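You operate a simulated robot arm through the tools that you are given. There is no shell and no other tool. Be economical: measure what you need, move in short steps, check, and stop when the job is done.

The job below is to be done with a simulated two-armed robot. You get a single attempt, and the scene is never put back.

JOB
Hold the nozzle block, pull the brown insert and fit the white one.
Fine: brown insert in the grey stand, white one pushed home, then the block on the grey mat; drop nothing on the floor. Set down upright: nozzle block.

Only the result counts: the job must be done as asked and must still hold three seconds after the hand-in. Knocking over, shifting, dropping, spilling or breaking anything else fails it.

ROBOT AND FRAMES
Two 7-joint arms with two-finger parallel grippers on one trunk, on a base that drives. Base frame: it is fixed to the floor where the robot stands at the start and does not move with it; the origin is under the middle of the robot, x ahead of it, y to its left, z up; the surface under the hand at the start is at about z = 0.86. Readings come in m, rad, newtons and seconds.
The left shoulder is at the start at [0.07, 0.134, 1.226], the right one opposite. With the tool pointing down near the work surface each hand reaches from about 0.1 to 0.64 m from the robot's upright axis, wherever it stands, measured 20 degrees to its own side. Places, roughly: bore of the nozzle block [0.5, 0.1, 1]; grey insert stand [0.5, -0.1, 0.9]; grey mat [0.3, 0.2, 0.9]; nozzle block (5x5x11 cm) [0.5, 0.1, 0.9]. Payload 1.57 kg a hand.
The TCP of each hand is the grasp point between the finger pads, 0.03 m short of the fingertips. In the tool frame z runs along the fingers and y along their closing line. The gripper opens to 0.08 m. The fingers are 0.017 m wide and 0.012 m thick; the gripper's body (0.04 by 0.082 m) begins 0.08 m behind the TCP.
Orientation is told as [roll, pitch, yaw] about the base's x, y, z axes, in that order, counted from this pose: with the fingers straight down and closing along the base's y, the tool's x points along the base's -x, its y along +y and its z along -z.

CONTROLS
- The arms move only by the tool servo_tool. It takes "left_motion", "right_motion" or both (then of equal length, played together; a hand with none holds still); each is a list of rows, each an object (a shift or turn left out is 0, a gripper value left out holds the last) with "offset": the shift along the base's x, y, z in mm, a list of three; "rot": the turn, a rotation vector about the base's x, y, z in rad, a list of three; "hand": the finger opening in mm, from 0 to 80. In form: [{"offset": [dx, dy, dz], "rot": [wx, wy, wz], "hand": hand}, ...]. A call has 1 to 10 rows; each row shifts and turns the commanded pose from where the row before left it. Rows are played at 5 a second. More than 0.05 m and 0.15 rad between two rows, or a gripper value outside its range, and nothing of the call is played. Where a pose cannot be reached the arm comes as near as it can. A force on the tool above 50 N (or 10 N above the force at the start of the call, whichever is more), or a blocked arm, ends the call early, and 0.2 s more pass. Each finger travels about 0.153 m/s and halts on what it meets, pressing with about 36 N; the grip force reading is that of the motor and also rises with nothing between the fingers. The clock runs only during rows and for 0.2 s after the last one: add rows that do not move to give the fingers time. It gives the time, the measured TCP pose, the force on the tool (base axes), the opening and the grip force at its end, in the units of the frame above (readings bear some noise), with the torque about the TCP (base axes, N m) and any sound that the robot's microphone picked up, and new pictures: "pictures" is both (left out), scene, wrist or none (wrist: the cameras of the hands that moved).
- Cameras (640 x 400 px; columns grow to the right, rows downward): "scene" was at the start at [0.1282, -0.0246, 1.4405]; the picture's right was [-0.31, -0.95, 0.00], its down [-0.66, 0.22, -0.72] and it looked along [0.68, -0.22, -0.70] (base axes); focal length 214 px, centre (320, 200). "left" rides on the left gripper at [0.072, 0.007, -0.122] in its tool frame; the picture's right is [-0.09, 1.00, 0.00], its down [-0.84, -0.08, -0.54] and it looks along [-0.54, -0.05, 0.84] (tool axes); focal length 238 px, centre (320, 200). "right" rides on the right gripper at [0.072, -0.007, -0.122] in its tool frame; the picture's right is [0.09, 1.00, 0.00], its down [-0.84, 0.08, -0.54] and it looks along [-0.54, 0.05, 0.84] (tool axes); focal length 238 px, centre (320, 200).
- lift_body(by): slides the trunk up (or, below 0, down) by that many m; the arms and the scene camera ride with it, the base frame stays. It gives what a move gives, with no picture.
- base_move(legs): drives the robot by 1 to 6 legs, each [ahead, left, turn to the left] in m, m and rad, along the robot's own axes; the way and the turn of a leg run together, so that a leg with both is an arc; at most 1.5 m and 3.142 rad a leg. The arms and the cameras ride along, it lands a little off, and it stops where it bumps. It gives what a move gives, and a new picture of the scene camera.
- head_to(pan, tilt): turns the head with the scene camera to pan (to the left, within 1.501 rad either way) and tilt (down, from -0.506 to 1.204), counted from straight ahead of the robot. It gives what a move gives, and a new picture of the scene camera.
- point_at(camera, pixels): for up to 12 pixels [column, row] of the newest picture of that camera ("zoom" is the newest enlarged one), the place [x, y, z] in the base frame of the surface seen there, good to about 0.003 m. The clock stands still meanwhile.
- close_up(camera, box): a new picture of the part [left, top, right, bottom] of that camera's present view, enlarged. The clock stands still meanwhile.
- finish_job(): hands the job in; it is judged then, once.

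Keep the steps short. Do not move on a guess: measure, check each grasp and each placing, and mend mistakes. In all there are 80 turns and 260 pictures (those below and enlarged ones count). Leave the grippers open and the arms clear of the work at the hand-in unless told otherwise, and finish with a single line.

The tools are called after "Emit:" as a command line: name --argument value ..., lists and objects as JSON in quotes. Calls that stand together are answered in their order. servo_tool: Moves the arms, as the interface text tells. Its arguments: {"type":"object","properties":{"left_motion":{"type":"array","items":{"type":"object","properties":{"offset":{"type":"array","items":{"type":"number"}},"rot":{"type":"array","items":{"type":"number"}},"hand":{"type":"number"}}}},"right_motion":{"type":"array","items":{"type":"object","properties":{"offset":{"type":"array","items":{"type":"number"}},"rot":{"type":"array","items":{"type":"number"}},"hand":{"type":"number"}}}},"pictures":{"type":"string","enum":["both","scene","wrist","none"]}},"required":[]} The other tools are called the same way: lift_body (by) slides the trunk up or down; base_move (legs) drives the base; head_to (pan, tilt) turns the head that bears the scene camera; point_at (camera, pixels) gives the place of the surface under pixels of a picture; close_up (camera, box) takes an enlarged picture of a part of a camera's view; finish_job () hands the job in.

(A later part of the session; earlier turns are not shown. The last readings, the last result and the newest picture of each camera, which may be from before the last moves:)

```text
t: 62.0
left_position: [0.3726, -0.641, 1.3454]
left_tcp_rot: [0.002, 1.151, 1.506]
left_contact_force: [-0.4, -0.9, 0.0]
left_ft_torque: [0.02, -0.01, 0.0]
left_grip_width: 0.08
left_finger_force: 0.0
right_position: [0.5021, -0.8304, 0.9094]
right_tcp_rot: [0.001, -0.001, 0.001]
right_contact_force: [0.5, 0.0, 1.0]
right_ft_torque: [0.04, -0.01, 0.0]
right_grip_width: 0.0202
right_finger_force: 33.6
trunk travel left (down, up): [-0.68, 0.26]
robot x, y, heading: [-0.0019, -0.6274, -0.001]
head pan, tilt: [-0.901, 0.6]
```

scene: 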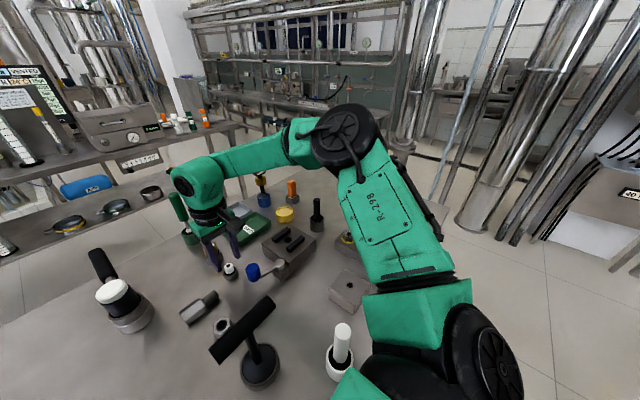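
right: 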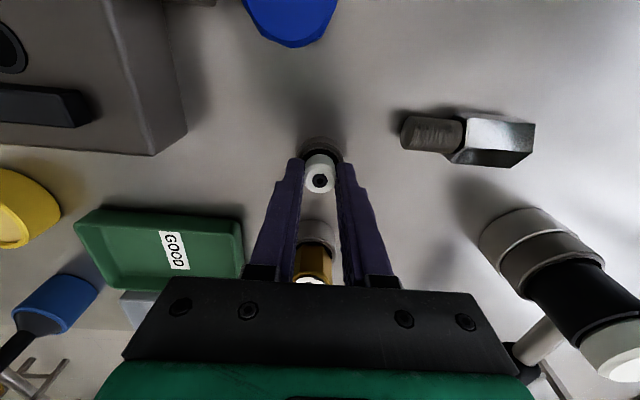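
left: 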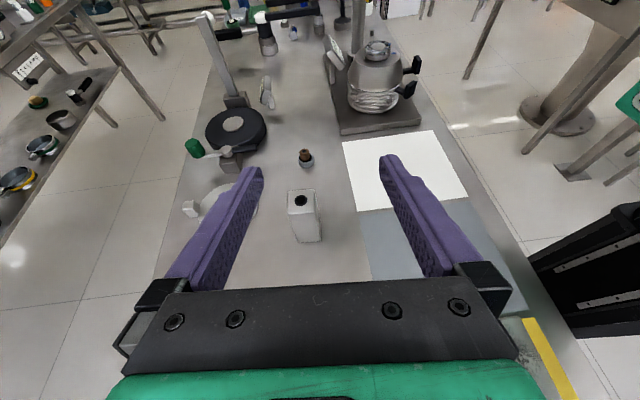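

Gripped at 20.2 mm with no side load. Lifting slowly straight up.

Emit:
servo_tool --right_motion '[{"offset": [0, 0, 5]}, {"offset": [0, 0, 8]}, {"offset": [0, 0, 12]}, {"offset": [0, 0, 30]}, {"offset": [0, 0, 40]}, {"offset": [0, 0, 40]}, {"offset": [0, 0, 40]}, {"offset": [0, 0, 40]}]' --pictures "wrist"

Emit:
close_up --camera "right" --box '[260, 70, 380, 220]'

```text
t: 63.8
left_position: [0.3738, -0.6424, 1.344]
left_tcp_rot: [0.008, 1.15, 1.511]
left_contact_force: [1.0, 0.4, -0.3]
left_ft_torque: [0.0, 0.02, -0.01]
left_grip_width: 0.0798
left_finger_force: 0.1
right_position: [0.5024, -0.8313, 1.1226]
right_tcp_rot: [-0.002, 0.007, -0.004]
right_contact_force: [0.1, 0.3, -0.1]
right_ft_torque: [0.05, -0.01, 0.0]
right_grip_width: 0.0203
right_finger_force: 33.9
trunk travel left (down, up): [-0.68, 0.26]
robot x, y, heading: [0.0005, -0.6273, 0.0]
head pan, tilt: [-0.901, 0.6]
```

right: 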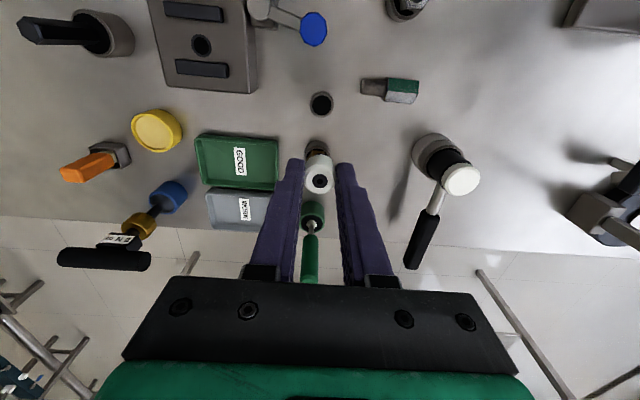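

```text
2.67 times, centred on (320, 145) of right
```

zoom: 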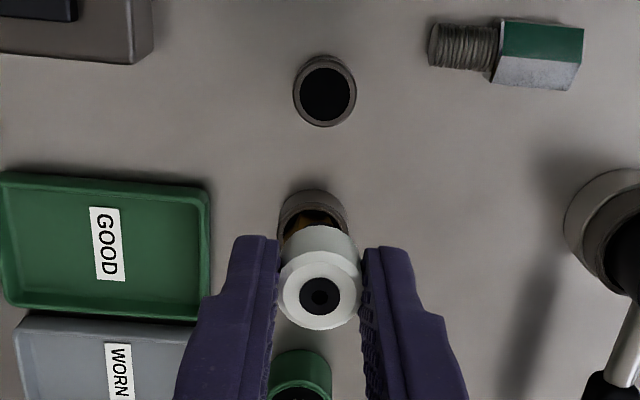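

The white insert is out. Raise the trunk 0.24 m, then drive back left.

Emit:
lift_body --by 0.24

Emit:
base_move --legs '[[0, 0.45, 0], [0, 0.45, 0]]'

Emit:
head_to --pan -0.35 --tilt 0.8

```text
t: 66.3
left_position: [0.3732, -0.6419, 1.5856]
left_tcp_rot: [0.002, 1.149, 1.506]
left_contact_force: [0.8, 0.0, 0.0]
left_ft_torque: [-0.02, 0.02, 0.04]
left_grip_width: 0.0802
left_finger_force: 0.0
right_position: [0.501, -0.832, 1.3638]
right_tcp_rot: [0.002, 0.0, 0.001]
right_contact_force: [0.3, -0.6, -0.6]
right_ft_torque: [0.0, 0.04, 0.0]
right_grip_width: 0.0203
right_finger_force: 34.1
trunk travel left (down, up): [-0.92, 0.02]
robot x, y, heading: [-0.0022, -0.6294, 0.001]
head pan, tilt: [-0.901, 0.6]
```

```text
t: 71.3
left_position: [0.3714, 0.2579, 1.584]
left_tcp_rot: [0.005, 1.148, 1.509]
left_contact_force: [0.3, 0.2, -0.2]
left_ft_torque: [0.02, -0.03, 0.0]
left_grip_width: 0.0801
left_finger_force: 0.1
right_position: [0.5015, 0.069, 1.3643]
right_tcp_rot: [0.002, -0.001, 0.003]
right_contact_force: [-0.1, -0.3, -0.3]
right_ft_torque: [0.01, 0.02, 0.03]
right_grip_width: 0.0204
right_finger_force: 33.7
trunk travel left (down, up): [-0.92, 0.02]
robot x, y, heading: [-0.0051, 0.2754, 0.002]
head pan, tilt: [-0.901, 0.6]
```

scene: 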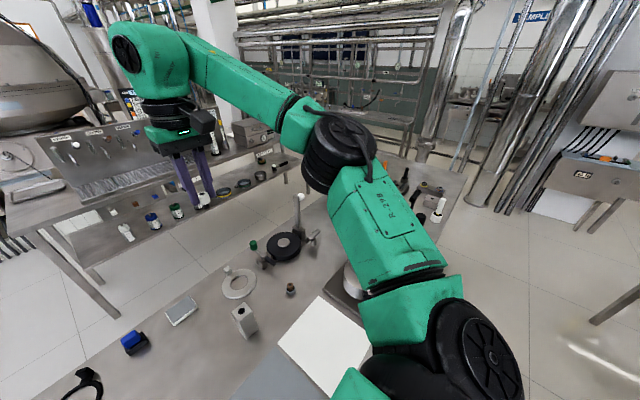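

```text
t: 72.3
left_position: [0.3711, 0.262, 1.5863]
left_tcp_rot: [0.003, 1.151, 1.509]
left_contact_force: [0.4, -1.3, -0.7]
left_ft_torque: [-0.01, 0.01, 0.0]
left_grip_width: 0.0799
left_finger_force: 0.0
right_position: [0.5018, 0.0733, 1.3637]
right_tcp_rot: [0.0, 0.0, 0.003]
right_contact_force: [1.2, 0.3, 0.2]
right_ft_torque: [0.01, -0.01, 0.02]
right_grip_width: 0.0201
right_finger_force: 33.9
trunk travel left (down, up): [-0.92, 0.02]
robot x, y, heading: [-0.0008, 0.2731, 0.005]
head pan, tilt: [-0.351, 0.799]
```

scene: 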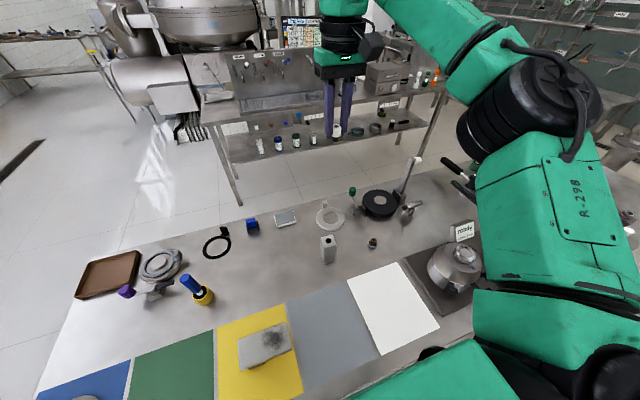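

Lower the trunk to about nominal and measure the block again.

Emit:
lift_body --by -0.14

Emit:
close_up --camera "scene" --box '[290, 200, 370, 280]'

Emit:
close_up --camera "right" --box '[260, 20, 420, 200]'

```text
t: 74.0
left_position: [0.3697, 0.2609, 1.446]
left_tcp_rot: [0.003, 1.149, 1.507]
left_contact_force: [-0.2, -0.7, 0.3]
left_ft_torque: [-0.01, -0.01, 0.04]
left_grip_width: 0.0799
left_finger_force: 0.0
right_position: [0.5002, 0.072, 1.2244]
right_tcp_rot: [0.001, 0.0, 0.004]
right_contact_force: [-0.5, 0.0, -1.9]
right_ft_torque: [0.01, 0.0, 0.0]
right_grip_width: 0.0201
right_finger_force: 34.1
trunk travel left (down, up): [-0.78, 0.16]
robot x, y, heading: [-0.0039, 0.2742, 0.002]
head pan, tilt: [-0.351, 0.799]
```

```text
5.00 times, centred on (330, 240) of scene
```

zoom: 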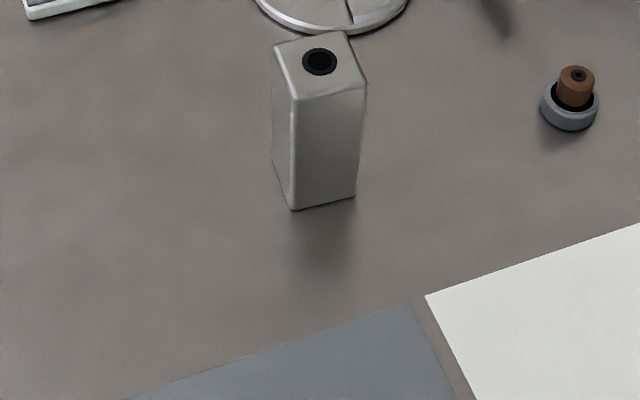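

```text
2.22 times, centred on (340, 110) of right
```

zoom: 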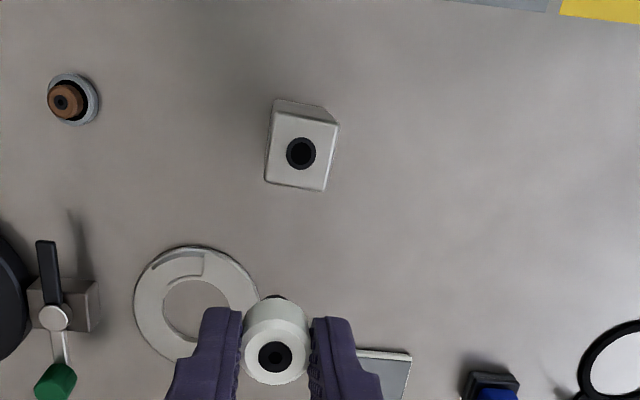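

Emit:
point_at --camera "zoom" --pixels '[[275, 114], [336, 124], [267, 182], [322, 188], [283, 152], [319, 153], [301, 135], [301, 172]]'

```text
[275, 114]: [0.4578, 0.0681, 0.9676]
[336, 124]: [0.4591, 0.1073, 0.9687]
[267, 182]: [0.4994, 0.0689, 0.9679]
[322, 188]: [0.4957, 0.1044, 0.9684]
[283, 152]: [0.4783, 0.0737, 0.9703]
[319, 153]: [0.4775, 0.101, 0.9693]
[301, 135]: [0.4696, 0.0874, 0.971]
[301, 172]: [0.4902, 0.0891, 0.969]
```

Block centre ≈ (0.478,0.087), unchanged. Left hand to pre-grasp.

Emit:
servo_tool --left_motion '[{"offset": [12, -5, -47]}, {"offset": [12, -5, -47]}, {"offset": [12, -5, -47]}, {"offset": [12, -5, -47]}, {"offset": [12, -5, -47]}, {"offset": [12, -6, -47]}, {"offset": [12, -6, -47]}, {"offset": [12, -6, -47]}, {"offset": [12, -6, -47]}, {"offset": [10, -5, -47]}]' --pictures "wrist"

```text
t: 76.2
left_position: [0.4906, 0.2071, 0.9739]
left_tcp_rot: [0.001, 1.15, 1.506]
left_contact_force: [0.6, 0.1, -0.5]
left_ft_torque: [-0.03, 0.02, 0.01]
left_grip_width: 0.0803
left_finger_force: 0.0
right_position: [0.5013, 0.0711, 1.2235]
right_tcp_rot: [0.002, -0.001, 0.005]
right_contact_force: [0.5, 0.2, -0.5]
right_ft_torque: [-0.03, 0.01, 0.01]
right_grip_width: 0.0203
right_finger_force: 34.2
trunk travel left (down, up): [-0.78, 0.16]
robot x, y, heading: [-0.0035, 0.2751, 0.004]
head pan, tilt: [-0.351, 0.799]
```

left: 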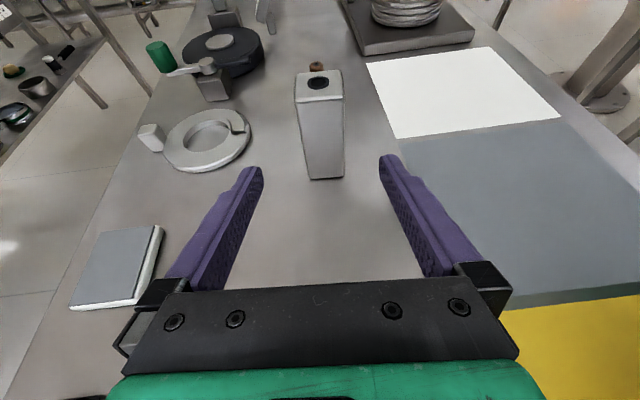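

Centred. Forward and close, while the right hand waits high.

Emit:
servo_tool --left_motion '[{"offset": [-2, -28, -12]}, {"offset": [-2, -28, -12]}, {"offset": [-2, -25, -11]}, {"offset": [-2, -22, -10]}, {"offset": [-2, -17, -8]}, {"hand": 52}, {"hand": 47}, {"hand": 42}, {"hand": 38}, {}]' --right_motion '[{}, {}, {}, {}, {}, {"offset": [-12, 8, 0]}, {"offset": [-12, 8, -30]}, {"offset": [0, 0, -40]}, {"offset": [0, 0, -40]}, {}]' --pictures "wrist"

Emit:
close_up --camera "right" --box '[260, 70, 380, 210]'

Emit:
close_up --camera "left" --box '[250, 0, 390, 150]'

```text
t: 78.3
left_position: [0.478, 0.0874, 0.9222]
left_tcp_rot: [0.0, 1.149, 1.508]
left_contact_force: [-0.5, -0.4, 1.7]
left_ft_torque: [-0.04, -0.05, -0.01]
left_grip_width: 0.0437
left_finger_force: 36.1
right_position: [0.4757, 0.0888, 1.1128]
right_tcp_rot: [0.001, -0.001, 0.004]
right_contact_force: [0.1, -0.7, 0.2]
right_ft_torque: [-0.01, 0.02, 0.02]
right_grip_width: 0.0203
right_finger_force: 34.0
trunk travel left (down, up): [-0.78, 0.16]
robot x, y, heading: [-0.0025, 0.2698, 0.003]
head pan, tilt: [-0.351, 0.799]
```

right: 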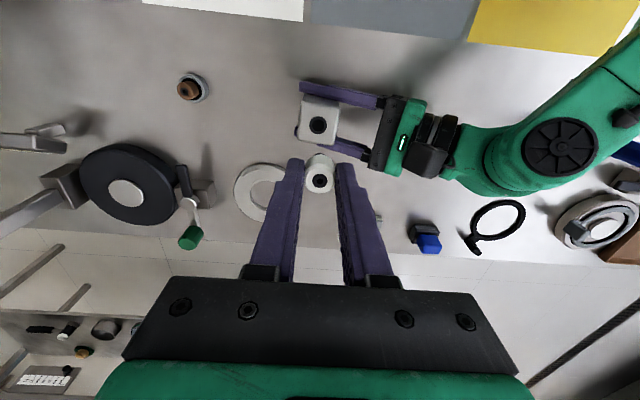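
left: 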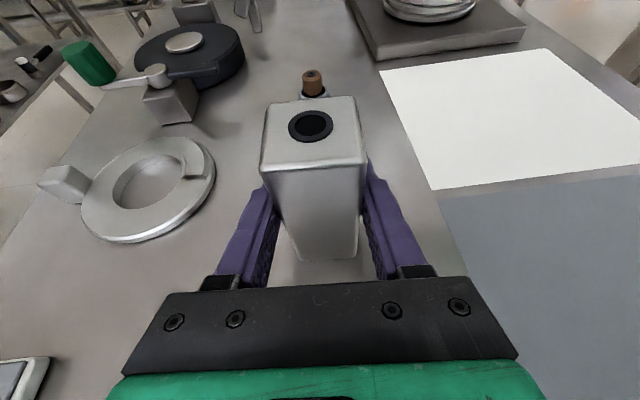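

```text
2.86 times, centred on (320, 140) of right
```

zoom: 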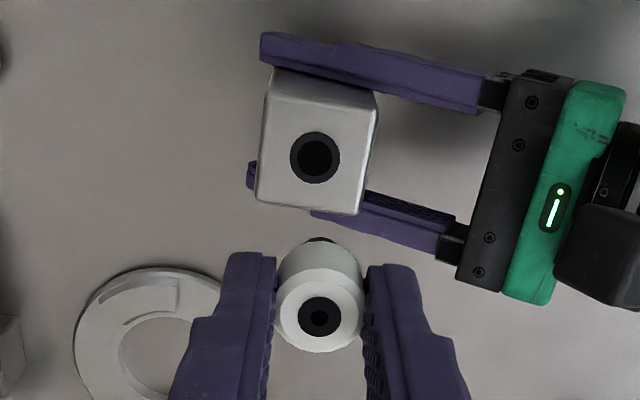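

```text
2.67 times, centred on (320, 75) of left
```

zoom: 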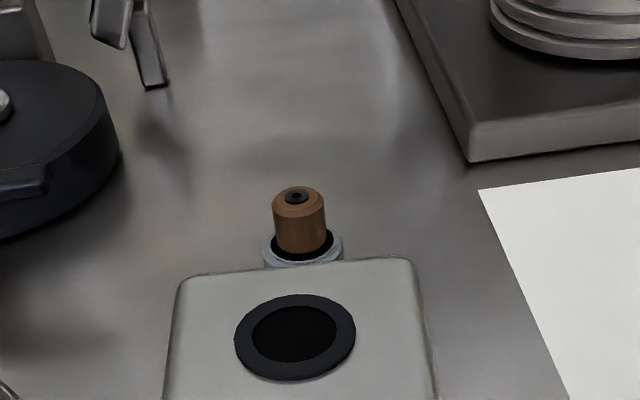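

The bore is about 2 mm to −y of the insert, with x aligned. Correcting and lowering to just above the bore.

Emit:
servo_tool --right_motion '[{"offset": [0, -2, -30]}, {"offset": [0, 0, -30]}, {"offset": [0, 0, -18]}, {}]' --pictures "none"

Emit:
close_up --camera "right" --box '[280, 110, 360, 210]'

Emit:
close_up --camera "left" --box '[260, 30, 380, 150]'

```text
t: 79.3
left_position: [0.4786, 0.0869, 0.9225]
left_tcp_rot: [0.001, 1.15, 1.507]
left_contact_force: [0.2, -1.3, 2.4]
left_ft_torque: [-0.06, -0.01, 0.0]
left_grip_width: 0.0436
left_finger_force: 36.4
right_position: [0.4761, 0.0874, 1.0363]
right_tcp_rot: [0.002, -0.003, 0.002]
right_contact_force: [-0.2, 0.3, -0.5]
right_ft_torque: [0.0, -0.02, 0.0]
right_grip_width: 0.0201
right_finger_force: 34.0
trunk travel left (down, up): [-0.78, 0.16]
robot x, y, heading: [-0.0027, 0.2725, 0.001]
head pan, tilt: [-0.351, 0.799]
```

```text
4.00 times, centred on (320, 160) of right
```

zoom: 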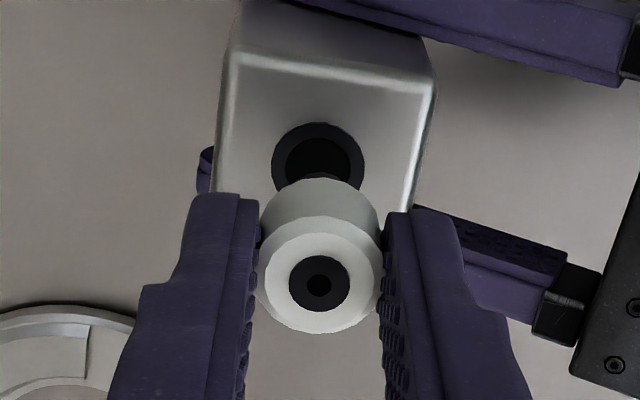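

```text
3.33 times, centred on (320, 90) of left
```

zoom: 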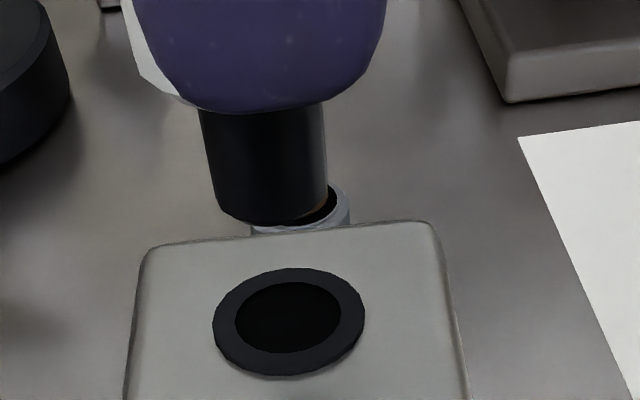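

The bore is about +1 mm in x from the insert. Correcting and lowering until the shank just enters.

Emit:
servo_tool --right_motion '[{"offset": [1, -0.3, -8]}, {"offset": [0, 0, -7]}, {"offset": [0, 0, -4]}, {"offset": [0, 0, -2]}, {}]' --pictures "none"

Emit:
close_up --camera "left" --box '[260, 30, 380, 150]'

```text
t: 80.5
left_position: [0.4778, 0.0871, 0.9211]
left_tcp_rot: [0.0, 1.151, 1.508]
left_contact_force: [8.5, -4.8, 0.6]
left_ft_torque: [0.11, 0.46, -0.08]
left_grip_width: 0.0437
left_finger_force: 36.5
right_position: [0.4765, 0.0857, 1.0146]
right_tcp_rot: [0.0, 0.001, 0.005]
right_contact_force: [-9.6, 4.5, 2.2]
right_ft_torque: [0.24, 0.49, 0.0]
right_grip_width: 0.0203
right_finger_force: 33.9
trunk travel left (down, up): [-0.78, 0.16]
robot x, y, heading: [-0.0037, 0.2699, 0.006]
head pan, tilt: [-0.351, 0.799]
```

```text
3.33 times, centred on (320, 90) of left
```

zoom: 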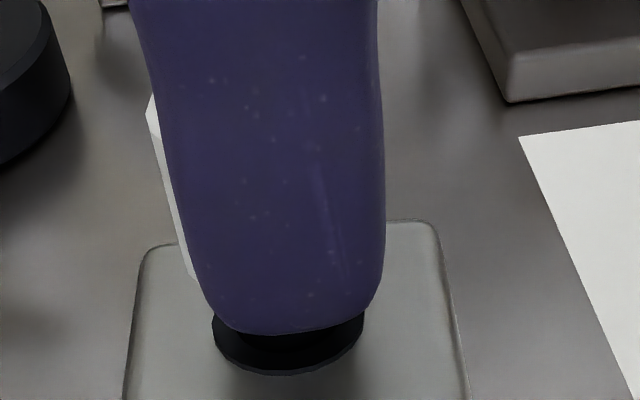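

It has entered with a side load (−9.6, 4.5 N). Easing −1.8 mm x, +1 mm y.

Emit:
servo_tool --right_motion '[{"offset": [-1.8, 1, 0]}, {}, {"offset": [0, 0, -2]}, {}]' --pictures "none"

```text
t: 81.5
left_position: [0.477, 0.0866, 0.9232]
left_tcp_rot: [0.0, 1.151, 1.507]
left_contact_force: [0.3, 3.9, 4.3]
left_ft_torque: [-0.21, -0.39, 0.03]
left_grip_width: 0.0438
left_finger_force: 35.9
right_position: [0.4763, 0.0879, 1.0134]
right_tcp_rot: [0.001, -0.004, 0.004]
right_contact_force: [3.4, -3.5, -0.2]
right_ft_torque: [-0.19, -0.05, -0.04]
right_grip_width: 0.0202
right_finger_force: 34.0
trunk travel left (down, up): [-0.78, 0.16]
robot x, y, heading: [-0.0007, 0.2698, 0.005]
head pan, tilt: [-0.351, 0.799]
```

Nearly balanced. A half-mm back, then down in 1.5 mm steps.

Emit:
servo_tool --right_motion '[{"offset": [0.5, -0.5, -1.5]}, {"offset": [0, 0, -1.5]}, {"offset": [0, 0, -1.5]}, {"offset": [0, 0, -1.5]}, {}]' --pictures "none"

```text
t: 82.8
left_position: [0.4778, 0.0863, 0.923]
left_tcp_rot: [0.0, 1.149, 1.508]
left_contact_force: [2.6, -0.8, 2.8]
left_ft_torque: [0.11, -0.17, 0.04]
left_grip_width: 0.0435
left_finger_force: 36.0
right_position: [0.4751, 0.0881, 1.0081]
right_tcp_rot: [0.002, -0.002, 0.005]
right_contact_force: [1.0, 0.2, 4.6]
right_ft_torque: [0.05, -0.02, -0.01]
right_grip_width: 0.0201
right_finger_force: 34.1
trunk travel left (down, up): [-0.78, 0.16]
robot x, y, heading: [-0.0023, 0.2698, 0.002]
head pan, tilt: [-0.351, 0.799]
```

Going in with little force. Continuing until a firm stop.

Emit:
servo_tool --right_motion '[{"offset": [0, 0, -1.5]}, {"offset": [0, 0, -1.5]}, {"offset": [0, 0, -1]}, {"offset": [0, 0, -1]}, {}]' --pictures "wrist"

Emit:
close_up --camera "left" --box '[260, 30, 380, 150]'

```text
t: 84.0
left_position: [0.4767, 0.0882, 0.9223]
left_tcp_rot: [0.0, 1.152, 1.506]
left_contact_force: [7.4, -3.1, -2.0]
left_ft_torque: [-0.15, -0.13, 0.1]
left_grip_width: 0.0437
left_finger_force: 35.9
right_position: [0.4764, 0.0886, 1.0021]
right_tcp_rot: [0.001, -0.004, 0.005]
right_contact_force: [-0.2, -0.2, 24.2]
right_ft_torque: [-0.06, -0.07, -0.02]
right_grip_width: 0.0203
right_finger_force: 34.0
trunk travel left (down, up): [-0.78, 0.16]
robot x, y, heading: [-0.0025, 0.2712, 0.006]
head pan, tilt: [-0.351, 0.799]
```

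right: 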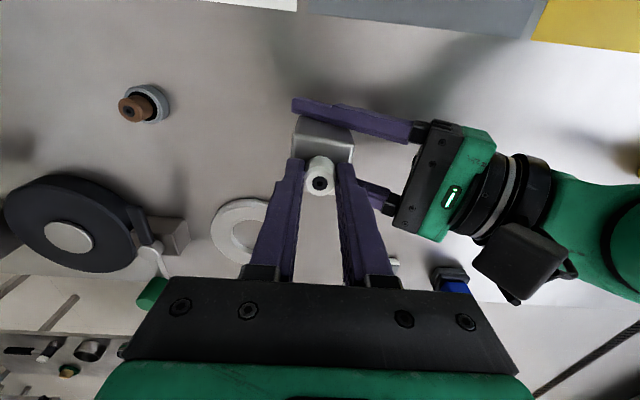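

```text
3.33 times, centred on (320, 90) of left
```

zoom: 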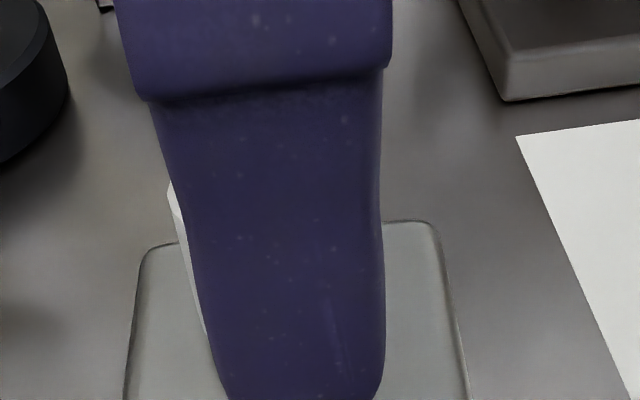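

24 N resistance. Pressing a little more.

Emit:
servo_tool --right_motion '[{"offset": [0, 0, -1]}, {"offset": [0, 0, -1]}, {"offset": [0, 0, -1]}, {}]' --pictures "none"

```text
t: 85.0
left_position: [0.4755, 0.0869, 0.923]
left_tcp_rot: [0.0, 1.15, 1.507]
left_contact_force: [6.1, -2.0, -5.4]
left_ft_torque: [-0.24, -0.19, 0.09]
left_grip_width: 0.0436
left_finger_force: 35.8
right_position: [0.4757, 0.0875, 1.0006]
right_tcp_rot: [0.001, -0.004, 0.004]
right_contact_force: [1.6, -1.5, 31.1]
right_ft_torque: [-0.09, -0.08, 0.0]
right_grip_width: 0.0205
right_finger_force: 34.2
trunk travel left (down, up): [-0.78, 0.16]
robot x, y, heading: [-0.0022, 0.2729, 0.006]
head pan, tilt: [-0.351, 0.799]
```

31 N and no further travel. I'll release, rise 60 mm and measure the insert's height above the block (brown was 21 mm when home).

Emit:
servo_tool --right_motion '[{"offset": [0, 0, 2]}, {"hand": 26}, {"hand": 36}, {"hand": 40}, {"offset": [0, 0, 30]}, {"offset": [0, 0, 40]}, {}]' --pictures "wrist"

Emit:
close_up --camera "left" --box '[250, 20, 390, 150]'

Emit:
point_at --camera "zoom" --pixels '[[290, 100], [265, 122], [320, 122], [290, 138], [220, 300], [380, 290]]'

Emit:
close_up --camera "right" --box '[280, 90, 360, 190]'

```text
t: 86.5
left_position: [0.4776, 0.087, 0.9222]
left_tcp_rot: [0.003, 1.151, 1.507]
left_contact_force: [-1.5, 0.1, 2.2]
left_ft_torque: [-0.07, 0.09, -0.08]
left_grip_width: 0.0438
left_finger_force: 35.7
right_position: [0.4773, 0.0874, 1.0705]
right_tcp_rot: [0.0, -0.001, 0.006]
right_contact_force: [-0.1, -0.7, 0.3]
right_ft_torque: [-0.01, -0.03, 0.03]
right_grip_width: 0.0401
right_finger_force: 0.1
trunk travel left (down, up): [-0.78, 0.16]
robot x, y, heading: [-0.0055, 0.2722, 0.006]
head pan, tilt: [-0.351, 0.799]
```

right: 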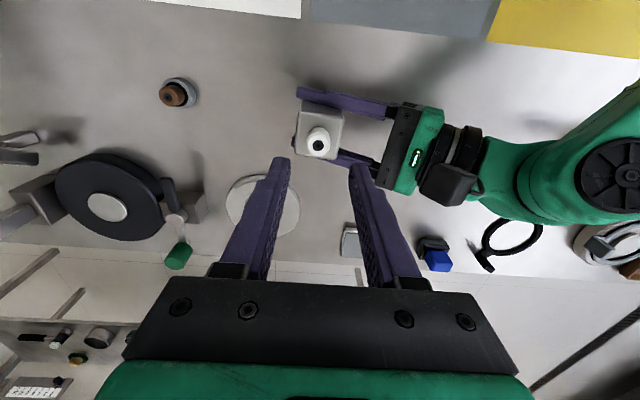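

```text
3.08 times, centred on (320, 85) of left
```

zoom: 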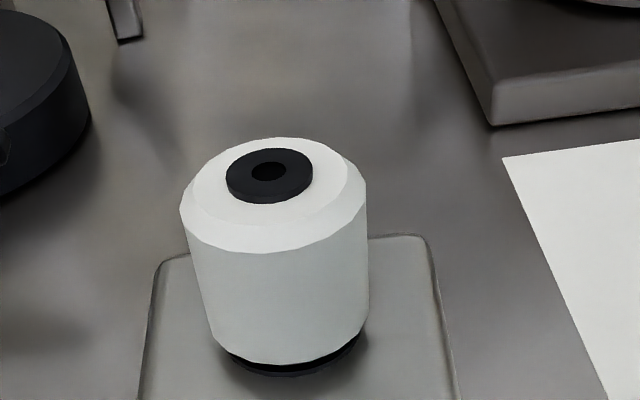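

```text
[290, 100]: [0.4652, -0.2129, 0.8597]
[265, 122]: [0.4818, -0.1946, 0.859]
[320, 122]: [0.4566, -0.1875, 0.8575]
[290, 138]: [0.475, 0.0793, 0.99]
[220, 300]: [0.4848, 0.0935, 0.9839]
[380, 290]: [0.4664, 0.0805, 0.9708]
```

```text
4.00 times, centred on (320, 140) of right
```

zoom: 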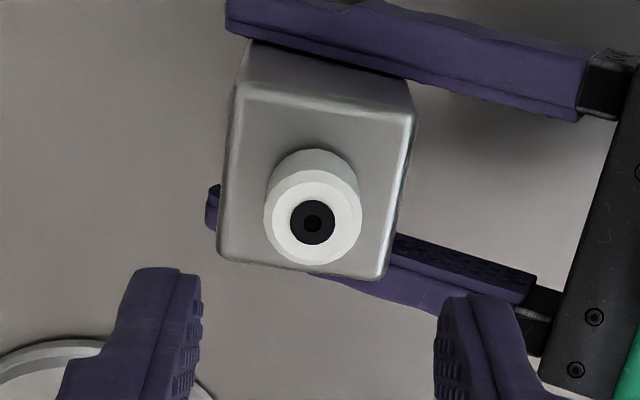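

Emit:
point_at --camera "zoom" --pixels '[[285, 220], [340, 220], [312, 195], [312, 255], [312, 248], [250, 200], [380, 200], [300, 110]]'

Emit:
close_up --camera "scene" --box '[300, 215, 360, 265]'

Emit:
close_up --camera "left" --box '[280, 90, 360, 150]'

```text
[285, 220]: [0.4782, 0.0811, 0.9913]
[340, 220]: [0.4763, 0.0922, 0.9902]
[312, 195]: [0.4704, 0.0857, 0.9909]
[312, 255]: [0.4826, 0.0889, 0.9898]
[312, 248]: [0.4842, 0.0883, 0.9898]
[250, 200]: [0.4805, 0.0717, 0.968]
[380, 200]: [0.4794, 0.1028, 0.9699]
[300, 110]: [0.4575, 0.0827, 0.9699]
```

```text
8.00 times, centred on (330, 240) of scene
```

zoom: 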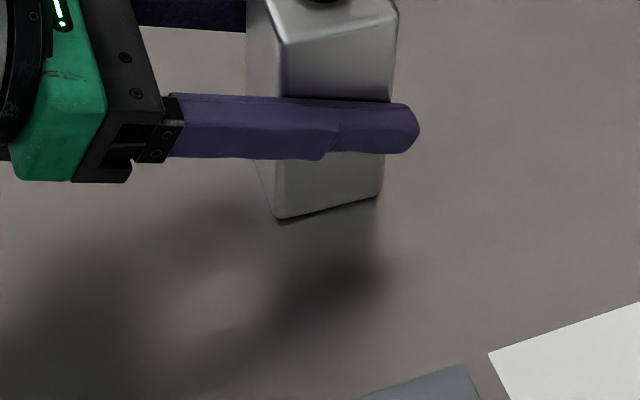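

```text
6.67 times, centred on (320, 120) of left
```

zoom: 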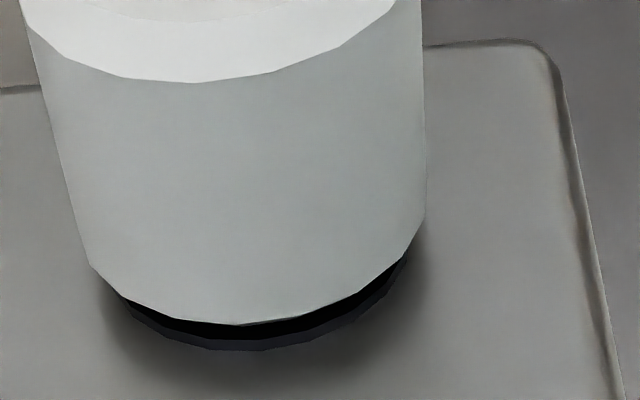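

The top is at 0.9905, about where the brown one was home (0.991). To be sure, I'll push on its top with closed fingers, with force watched.

Emit:
servo_tool --right_motion '[{"offset": [0, -1.8, 0], "hand": 0}, {"hand": 0}, {"offset": [0, 0, -25]}, {"offset": [0, 0, -18]}, {"offset": [0, 0, -5]}, {}]' --pictures "none"

```text
t: 88.0
left_position: [0.4773, 0.0873, 0.9226]
left_tcp_rot: [0.001, 1.15, 1.509]
left_contact_force: [0.4, -0.4, 2.6]
left_ft_torque: [-0.1, 0.07, 0.02]
left_grip_width: 0.0439
left_finger_force: 36.4
right_position: [0.476, 0.0848, 1.0221]
right_tcp_rot: [0.0, -0.001, 0.004]
right_contact_force: [0.1, -1.2, -0.6]
right_ft_torque: [0.03, 0.02, 0.01]
right_grip_width: 0.0001
right_finger_force: 21.0
trunk travel left (down, up): [-0.78, 0.16]
robot x, y, heading: [-0.0029, 0.2698, 0.006]
head pan, tilt: [-0.351, 0.799]
```

Emit:
servo_tool --right_motion '[{"offset": [0, 1, -2]}, {"offset": [0, 0, -2]}, {"offset": [0, 0, -2]}, {"offset": [0, 0, -2]}, {"offset": [0, 0, -2]}, {"offset": [0, 0, -2]}, {"offset": [0, 0, -2]}, {}]' --pictures "none"

```text
t: 89.0
left_position: [0.4776, 0.088, 0.9225]
left_tcp_rot: [-0.007, 1.147, 1.509]
left_contact_force: [1.2, 0.5, 3.9]
left_ft_torque: [-0.01, 0.5, 0.04]
left_grip_width: 0.044
left_finger_force: 35.6
right_position: [0.4764, 0.0869, 1.0216]
right_tcp_rot: [0.005, -0.01, 0.003]
right_contact_force: [-3.9, -3.7, 12.0]
right_ft_torque: [-0.13, 0.16, 0.01]
right_grip_width: 0.0001
right_finger_force: 20.9
trunk travel left (down, up): [-0.78, 0.16]
robot x, y, heading: [-0.0047, 0.273, 0.005]
head pan, tilt: [-0.351, 0.799]
stopped in row 5 (right hand): the force on the tool passed its limit at 54 N (the readings are from after the stop); the commanded pose is now the measured one
```

Pushed to 54 N and it did not move further, so it is home. Raising the right hand clear and checking.

Emit:
servo_tool --right_motion '[{"offset": [0, 0, 20], "hand": 0}, {"offset": [0, 0, 40]}, {"offset": [0, -30, 40], "hand": 40}, {"offset": [0, -45, 10]}, {"offset": [0, -45, 0]}, {"offset": [0, -45, 0]}]' --pictures "none"

Emit:
close_up --camera "left" --box '[250, 20, 390, 150]'

Emit:
close_up --camera "scene" --box '[230, 210, 450, 390]'

```text
t: 90.4
left_position: [0.4795, 0.087, 0.9229]
left_tcp_rot: [-0.009, 1.149, 1.506]
left_contact_force: [2.8, -3.0, 12.4]
left_ft_torque: [-0.07, 0.08, 0.05]
left_grip_width: 0.044
left_finger_force: 36.1
right_position: [0.4665, -0.0685, 1.1258]
right_tcp_rot: [0.002, -0.001, -0.002]
right_contact_force: [0.7, -0.9, 1.0]
right_ft_torque: [0.0, 0.01, -0.02]
right_grip_width: 0.04
right_finger_force: 0.1
right hand out of reach, approached as far as the arm can: row 6
trunk travel left (down, up): [-0.78, 0.16]
robot x, y, heading: [-0.0015, 0.2743, 0.008]
head pan, tilt: [-0.351, 0.799]
```

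```text
3.08 times, centred on (320, 85) of left
```

zoom: 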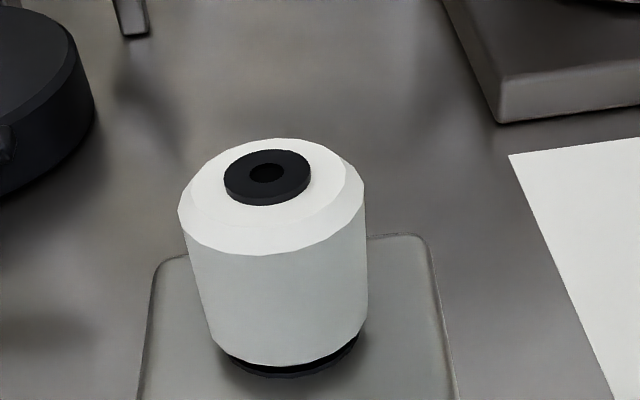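

```text
2.22 times, centred on (340, 300) of scene
```

zoom: 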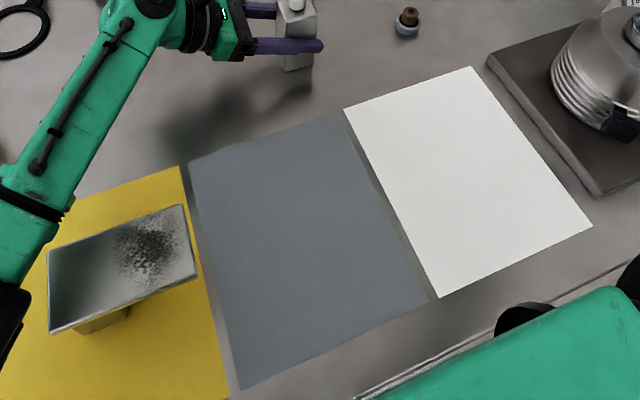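

The white insert is well seated. Now measuring the grey mat.

Emit:
point_at --camera "zoom" --pixels '[[195, 165], [333, 122], [422, 298], [245, 382], [305, 245], [280, 180], [120, 250], [190, 215], [190, 275], [55, 325]]'

```text
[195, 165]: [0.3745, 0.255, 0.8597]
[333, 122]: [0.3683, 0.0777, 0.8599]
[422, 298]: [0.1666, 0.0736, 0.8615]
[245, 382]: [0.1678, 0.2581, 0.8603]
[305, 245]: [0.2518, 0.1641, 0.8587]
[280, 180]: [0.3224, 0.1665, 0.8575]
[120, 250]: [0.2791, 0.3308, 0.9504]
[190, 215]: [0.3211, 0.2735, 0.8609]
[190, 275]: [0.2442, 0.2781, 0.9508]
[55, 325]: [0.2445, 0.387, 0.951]
```

Mat spans x 0.167–0.374, y 0.074–0.258. A slab (top z 0.95) next to it would be in the way of the tilted hand. I'll regrasp top-down instead: release, back off, rise and turn the left hand straight down.

Emit:
servo_tool --left_motion '[{"hand": 60}, {"hand": 80}, {"offset": [2, 28, 12]}, {"offset": [2, 28, 12]}, {"offset": [2, 28, 12]}, {"offset": [2, 35, 17]}, {"offset": [-5, 0, 45]}, {"offset": [-5, 0, 45], "rot": [0.0638, -0.0734, -0.1061]}, {"offset": [-5, 0, 45], "rot": [0.0638, -0.0734, -0.1061]}, {"offset": [-5, 0, 45], "rot": [0.0638, -0.0734, -0.1061]}]' --pictures "none"

Emit:
servo_tool --left_motion '[{"offset": [-5, 5, 20], "rot": [0.0638, -0.0734, -0.1061]}, {"offset": [-5, 5, 20], "rot": [0.0638, -0.0734, -0.1061]}, {"offset": [-5, 5, 20], "rot": [0.0638, -0.0734, -0.1061]}, {"offset": [-5, 5, 20], "rot": [0.0638, -0.0734, -0.1061]}, {"offset": [-5, 5, 20], "rot": [0.0638, -0.0734, -0.1061]}, {"offset": [-5, 5, 0], "rot": [0.0638, -0.0734, -0.1061]}, {"offset": [-5, 5, 0], "rot": [0.0638, -0.0734, -0.1061]}, {"offset": [-5, 5, 0], "rot": [0.0638, -0.0734, -0.1061]}, {"offset": [-5, 5, 0], "rot": [0.0638, -0.0734, -0.1061]}, {"rot": [0.0638, -0.0734, -0.1061]}]' --pictures "both"

```text
t: 92.6
left_position: [0.4652, 0.204, 1.1555]
left_tcp_rot: [-0.272, 0.888, 0.955]
left_contact_force: [-0.8, 0.5, -0.1]
left_ft_torque: [0.04, -0.06, -0.01]
left_grip_width: 0.0801
left_finger_force: 0.0
right_position: [0.4684, -0.0668, 1.1261]
right_tcp_rot: [0.006, -0.009, 0.0]
right_contact_force: [-0.6, 0.8, -0.2]
right_ft_torque: [0.03, -0.02, 0.0]
right_grip_width: 0.0401
right_finger_force: 0.0
trunk travel left (down, up): [-0.78, 0.16]
robot x, y, heading: [-0.0046, 0.27, 0.006]
head pan, tilt: [-0.351, 0.799]
```

```text
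t: 94.8
left_position: [0.4226, 0.2514, 1.2545]
left_tcp_rot: [-0.009, -0.006, -0.068]
left_contact_force: [-0.2, -1.0, 1.3]
left_ft_torque: [-0.01, 0.0, 0.0]
left_grip_width: 0.0799
left_finger_force: 0.1
right_position: [0.47, -0.0679, 1.1264]
right_tcp_rot: [0.004, -0.008, 0.001]
right_contact_force: [0.6, 0.8, -0.5]
right_ft_torque: [-0.01, -0.01, -0.02]
right_grip_width: 0.04
right_finger_force: 0.0
trunk travel left (down, up): [-0.78, 0.16]
robot x, y, heading: [-0.0011, 0.2739, 0.003]
head pan, tilt: [-0.351, 0.799]
```

scene: 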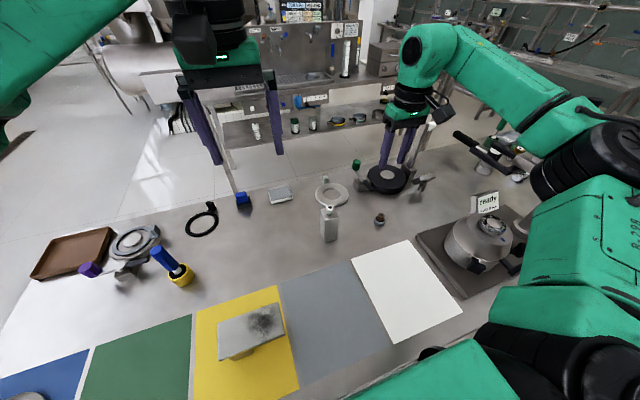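
left: 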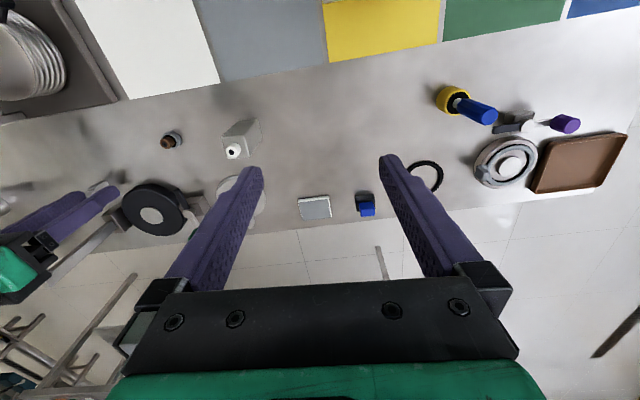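

Left hand points down. Raise the right hand clear, then drive 0.3 m right so the block and mat are on the left arm's side.

Emit:
servo_tool --right_motion '[{"offset": [0, -10, 40]}, {"offset": [0, -10, 40]}, {"offset": [0, -10, 45]}, {"offset": [0, -10, 30]}]' --pictures "none"

Emit:
base_move --legs '[[0, -0.3, 0]]'

```text
t: 95.8
left_position: [0.4212, 0.2527, 1.2538]
left_tcp_rot: [-0.01, -0.004, -0.064]
left_contact_force: [-0.6, 0.3, 0.7]
left_ft_torque: [0.0, -0.02, -0.02]
left_grip_width: 0.0797
left_finger_force: 0.0
right_position: [0.4333, -0.0481, 1.2473]
right_tcp_rot: [0.004, -0.009, -0.001]
right_contact_force: [-0.1, -0.1, -0.6]
right_ft_torque: [-0.01, -0.03, 0.01]
right_grip_width: 0.0402
right_finger_force: 0.1
right hand out of reach, approached as far as the arm can: row 1, 2, 3, 4
trunk travel left (down, up): [-0.78, 0.16]
robot x, y, heading: [-0.0039, 0.2718, 0.005]
head pan, tilt: [-0.351, 0.799]
```

```text
t: 97.9
left_position: [0.4233, -0.0511, 1.2547]
left_tcp_rot: [-0.012, -0.004, -0.069]
left_contact_force: [-1.5, 0.5, 0.5]
left_ft_torque: [-0.03, -0.01, -0.02]
left_grip_width: 0.0801
left_finger_force: 0.1
right_position: [0.4343, -0.352, 1.2471]
right_tcp_rot: [0.004, -0.009, -0.001]
right_contact_force: [0.0, 0.5, 0.4]
right_ft_torque: [-0.01, -0.04, 0.0]
right_grip_width: 0.0398
right_finger_force: 0.1
trunk travel left (down, up): [-0.78, 0.16]
robot x, y, heading: [-0.003, -0.0321, 0.001]
head pan, tilt: [-0.351, 0.799]
```

scene: 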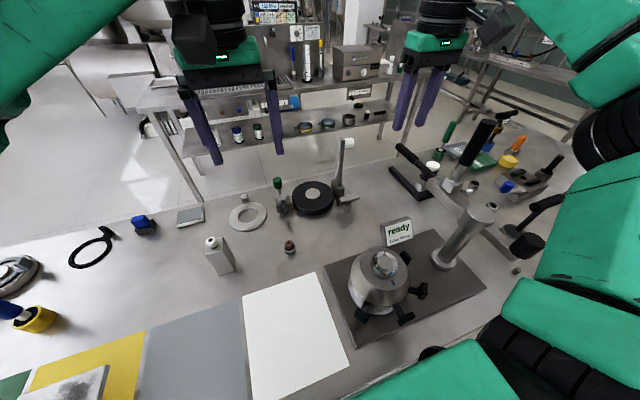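

Moving the left hand above the block for a look.

Emit:
servo_tool --left_motion '[{"offset": [14, 35, 0]}, {"offset": [14, 35, 0]}, {"offset": [14, 34, 0]}, {"offset": [13, 34, 0]}, {"offset": [0, 0, -45]}, {"offset": [0, 0, -45]}, {"offset": [0, 0, -40]}, {}]' --pictures "wrist"

Emit:
close_up --camera "left" --box '[260, 70, 380, 190]'

```text
t: 99.7
left_position: [0.4776, 0.0853, 1.1224]
left_tcp_rot: [-0.012, -0.005, -0.068]
left_contact_force: [-0.6, -0.6, 0.2]
left_ft_torque: [0.03, 0.03, 0.0]
left_grip_width: 0.08
left_finger_force: 0.1
right_position: [0.4336, -0.3556, 1.2461]
right_tcp_rot: [0.005, -0.007, -0.002]
right_contact_force: [0.1, 0.1, 0.9]
right_ft_torque: [-0.03, -0.02, -0.05]
right_grip_width: 0.0401
right_finger_force: 0.0
trunk travel left (down, up): [-0.78, 0.16]
robot x, y, heading: [-0.0012, -0.0315, -0.002]
head pan, tilt: [-0.351, 0.799]
```

left: 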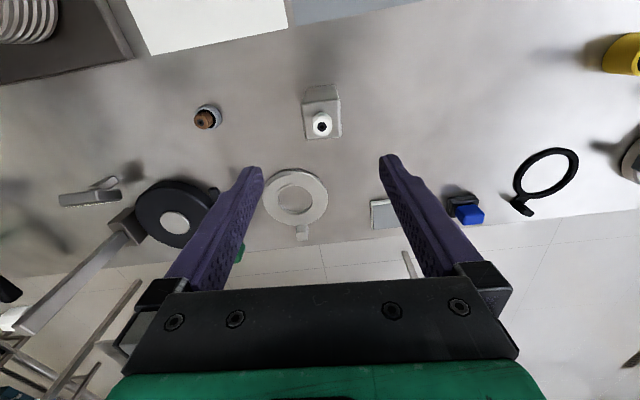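

```text
3.33 times, centred on (320, 130) of left
```

zoom: 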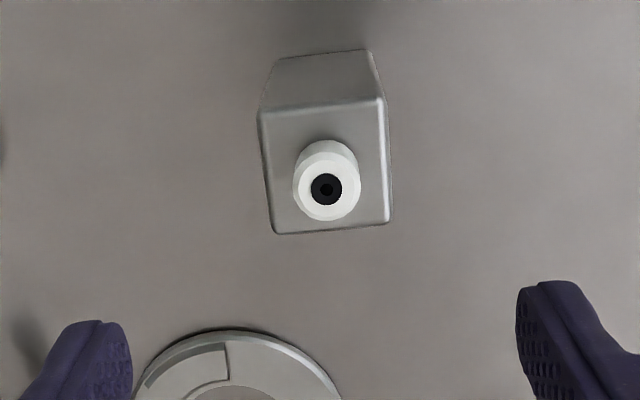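

Aligned within 2 mm. Descending around the block to TCP 0.937, where the gripper body still clears the insert.

Emit:
servo_tool --left_motion '[{"offset": [-2, 2, -40]}, {"offset": [0, 0, -45]}, {"offset": [0, 0, -40]}, {"offset": [0, 0, -35]}, {"offset": [0, 0, -25]}, {}]' --pictures "wrist"

```text
t: 101.1
left_position: [0.4763, 0.088, 0.9374]
left_tcp_rot: [-0.01, -0.004, -0.068]
left_contact_force: [-0.2, -0.2, 0.0]
left_ft_torque: [-0.01, -0.03, 0.0]
left_grip_width: 0.0802
left_finger_force: 0.1
right_position: [0.4332, -0.3551, 1.2465]
right_tcp_rot: [0.005, -0.008, -0.002]
right_contact_force: [-0.6, -0.5, 0.7]
right_ft_torque: [0.02, -0.03, 0.01]
right_grip_width: 0.0401
right_finger_force: 0.0
trunk travel left (down, up): [-0.78, 0.16]
robot x, y, heading: [0.0001, -0.0306, 0.003]
head pan, tilt: [-0.351, 0.799]
```

left: 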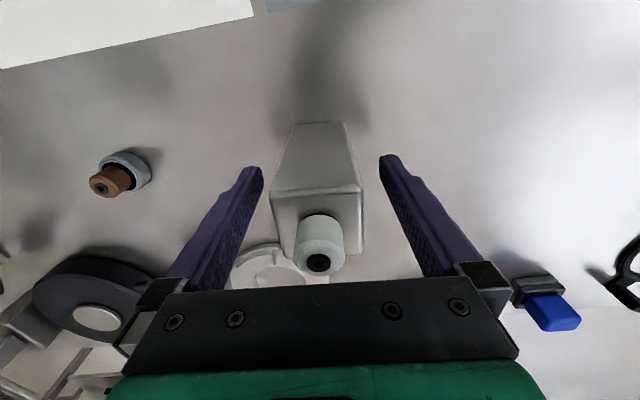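

Clear on both sides. Closing, then a small lift.

Emit:
servo_tool --left_motion '[{"hand": 52}, {"hand": 47}, {"hand": 42}, {"hand": 36}, {}, {"offset": [0, 0, 5]}, {"offset": [0, 0, 15]}, {"offset": [0, 0, 25]}, {}]' --pictures "both"

```text
t: 103.1
left_position: [0.4766, 0.0867, 0.9827]
left_tcp_rot: [-0.011, -0.003, -0.067]
left_contact_force: [1.1, -0.1, -2.1]
left_ft_torque: [0.0, 0.01, -0.02]
left_grip_width: 0.0434
left_finger_force: 36.1
right_position: [0.4345, -0.3542, 1.2469]
right_tcp_rot: [0.005, -0.007, -0.002]
right_contact_force: [0.4, -0.1, 0.0]
right_ft_torque: [0.03, 0.0, 0.04]
right_grip_width: 0.0403
right_finger_force: 0.1
trunk travel left (down, up): [-0.78, 0.16]
robot x, y, heading: [-0.0042, -0.033, -0.002]
head pan, tilt: [-0.351, 0.799]
```

scene: 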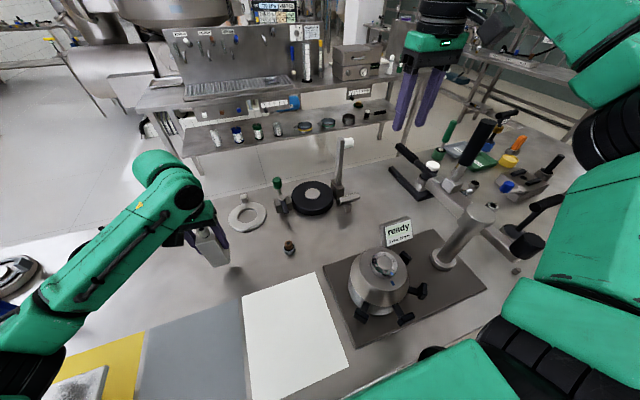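
left: 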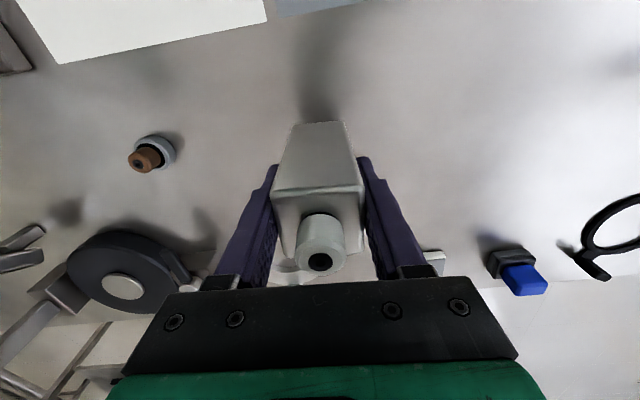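

Lifted cleanly. Moving to over the mat centre.

Emit:
servo_tool --left_motion '[{"offset": [-10, 5, 40]}, {"offset": [-38, 14, 0]}, {"offset": [-38, 14, 0]}, {"offset": [-38, 14, 0]}, {"offset": [-38, 14, 0]}, {"offset": [-34, 12, 0]}, {}]' --pictures "both"

```text
t: 104.7
left_position: [0.3397, 0.1377, 1.0326]
left_tcp_rot: [-0.01, -0.002, -0.069]
left_contact_force: [-0.5, 0.1, -2.7]
left_ft_torque: [0.01, -0.02, 0.0]
left_grip_width: 0.0434
left_finger_force: 36.0
left hand out of reach, approached as far as the arm can: row 5, 6
right_position: [0.4329, -0.3545, 1.2468]
right_tcp_rot: [0.005, -0.009, -0.002]
right_contact_force: [1.0, 0.3, 0.3]
right_ft_torque: [-0.02, -0.01, -0.01]
right_grip_width: 0.04
right_finger_force: 0.1
trunk travel left (down, up): [-0.78, 0.16]
robot x, y, heading: [0.0006, -0.033, 0.0]
head pan, tilt: [-0.351, 0.799]
```

scene: 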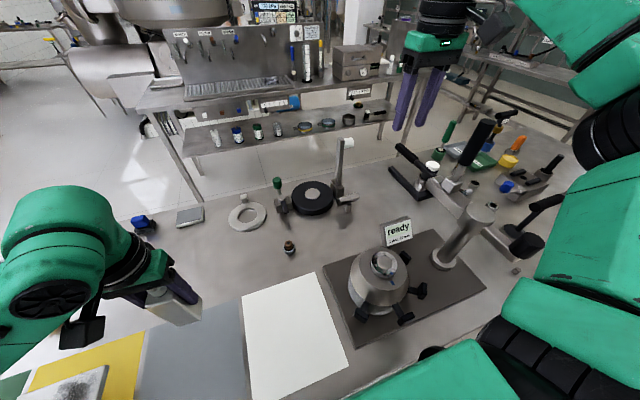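
left: 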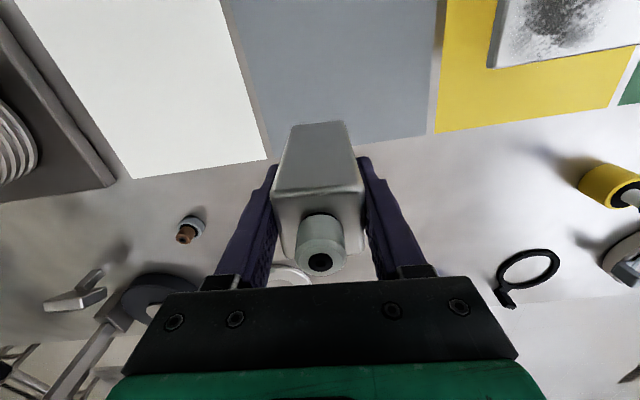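

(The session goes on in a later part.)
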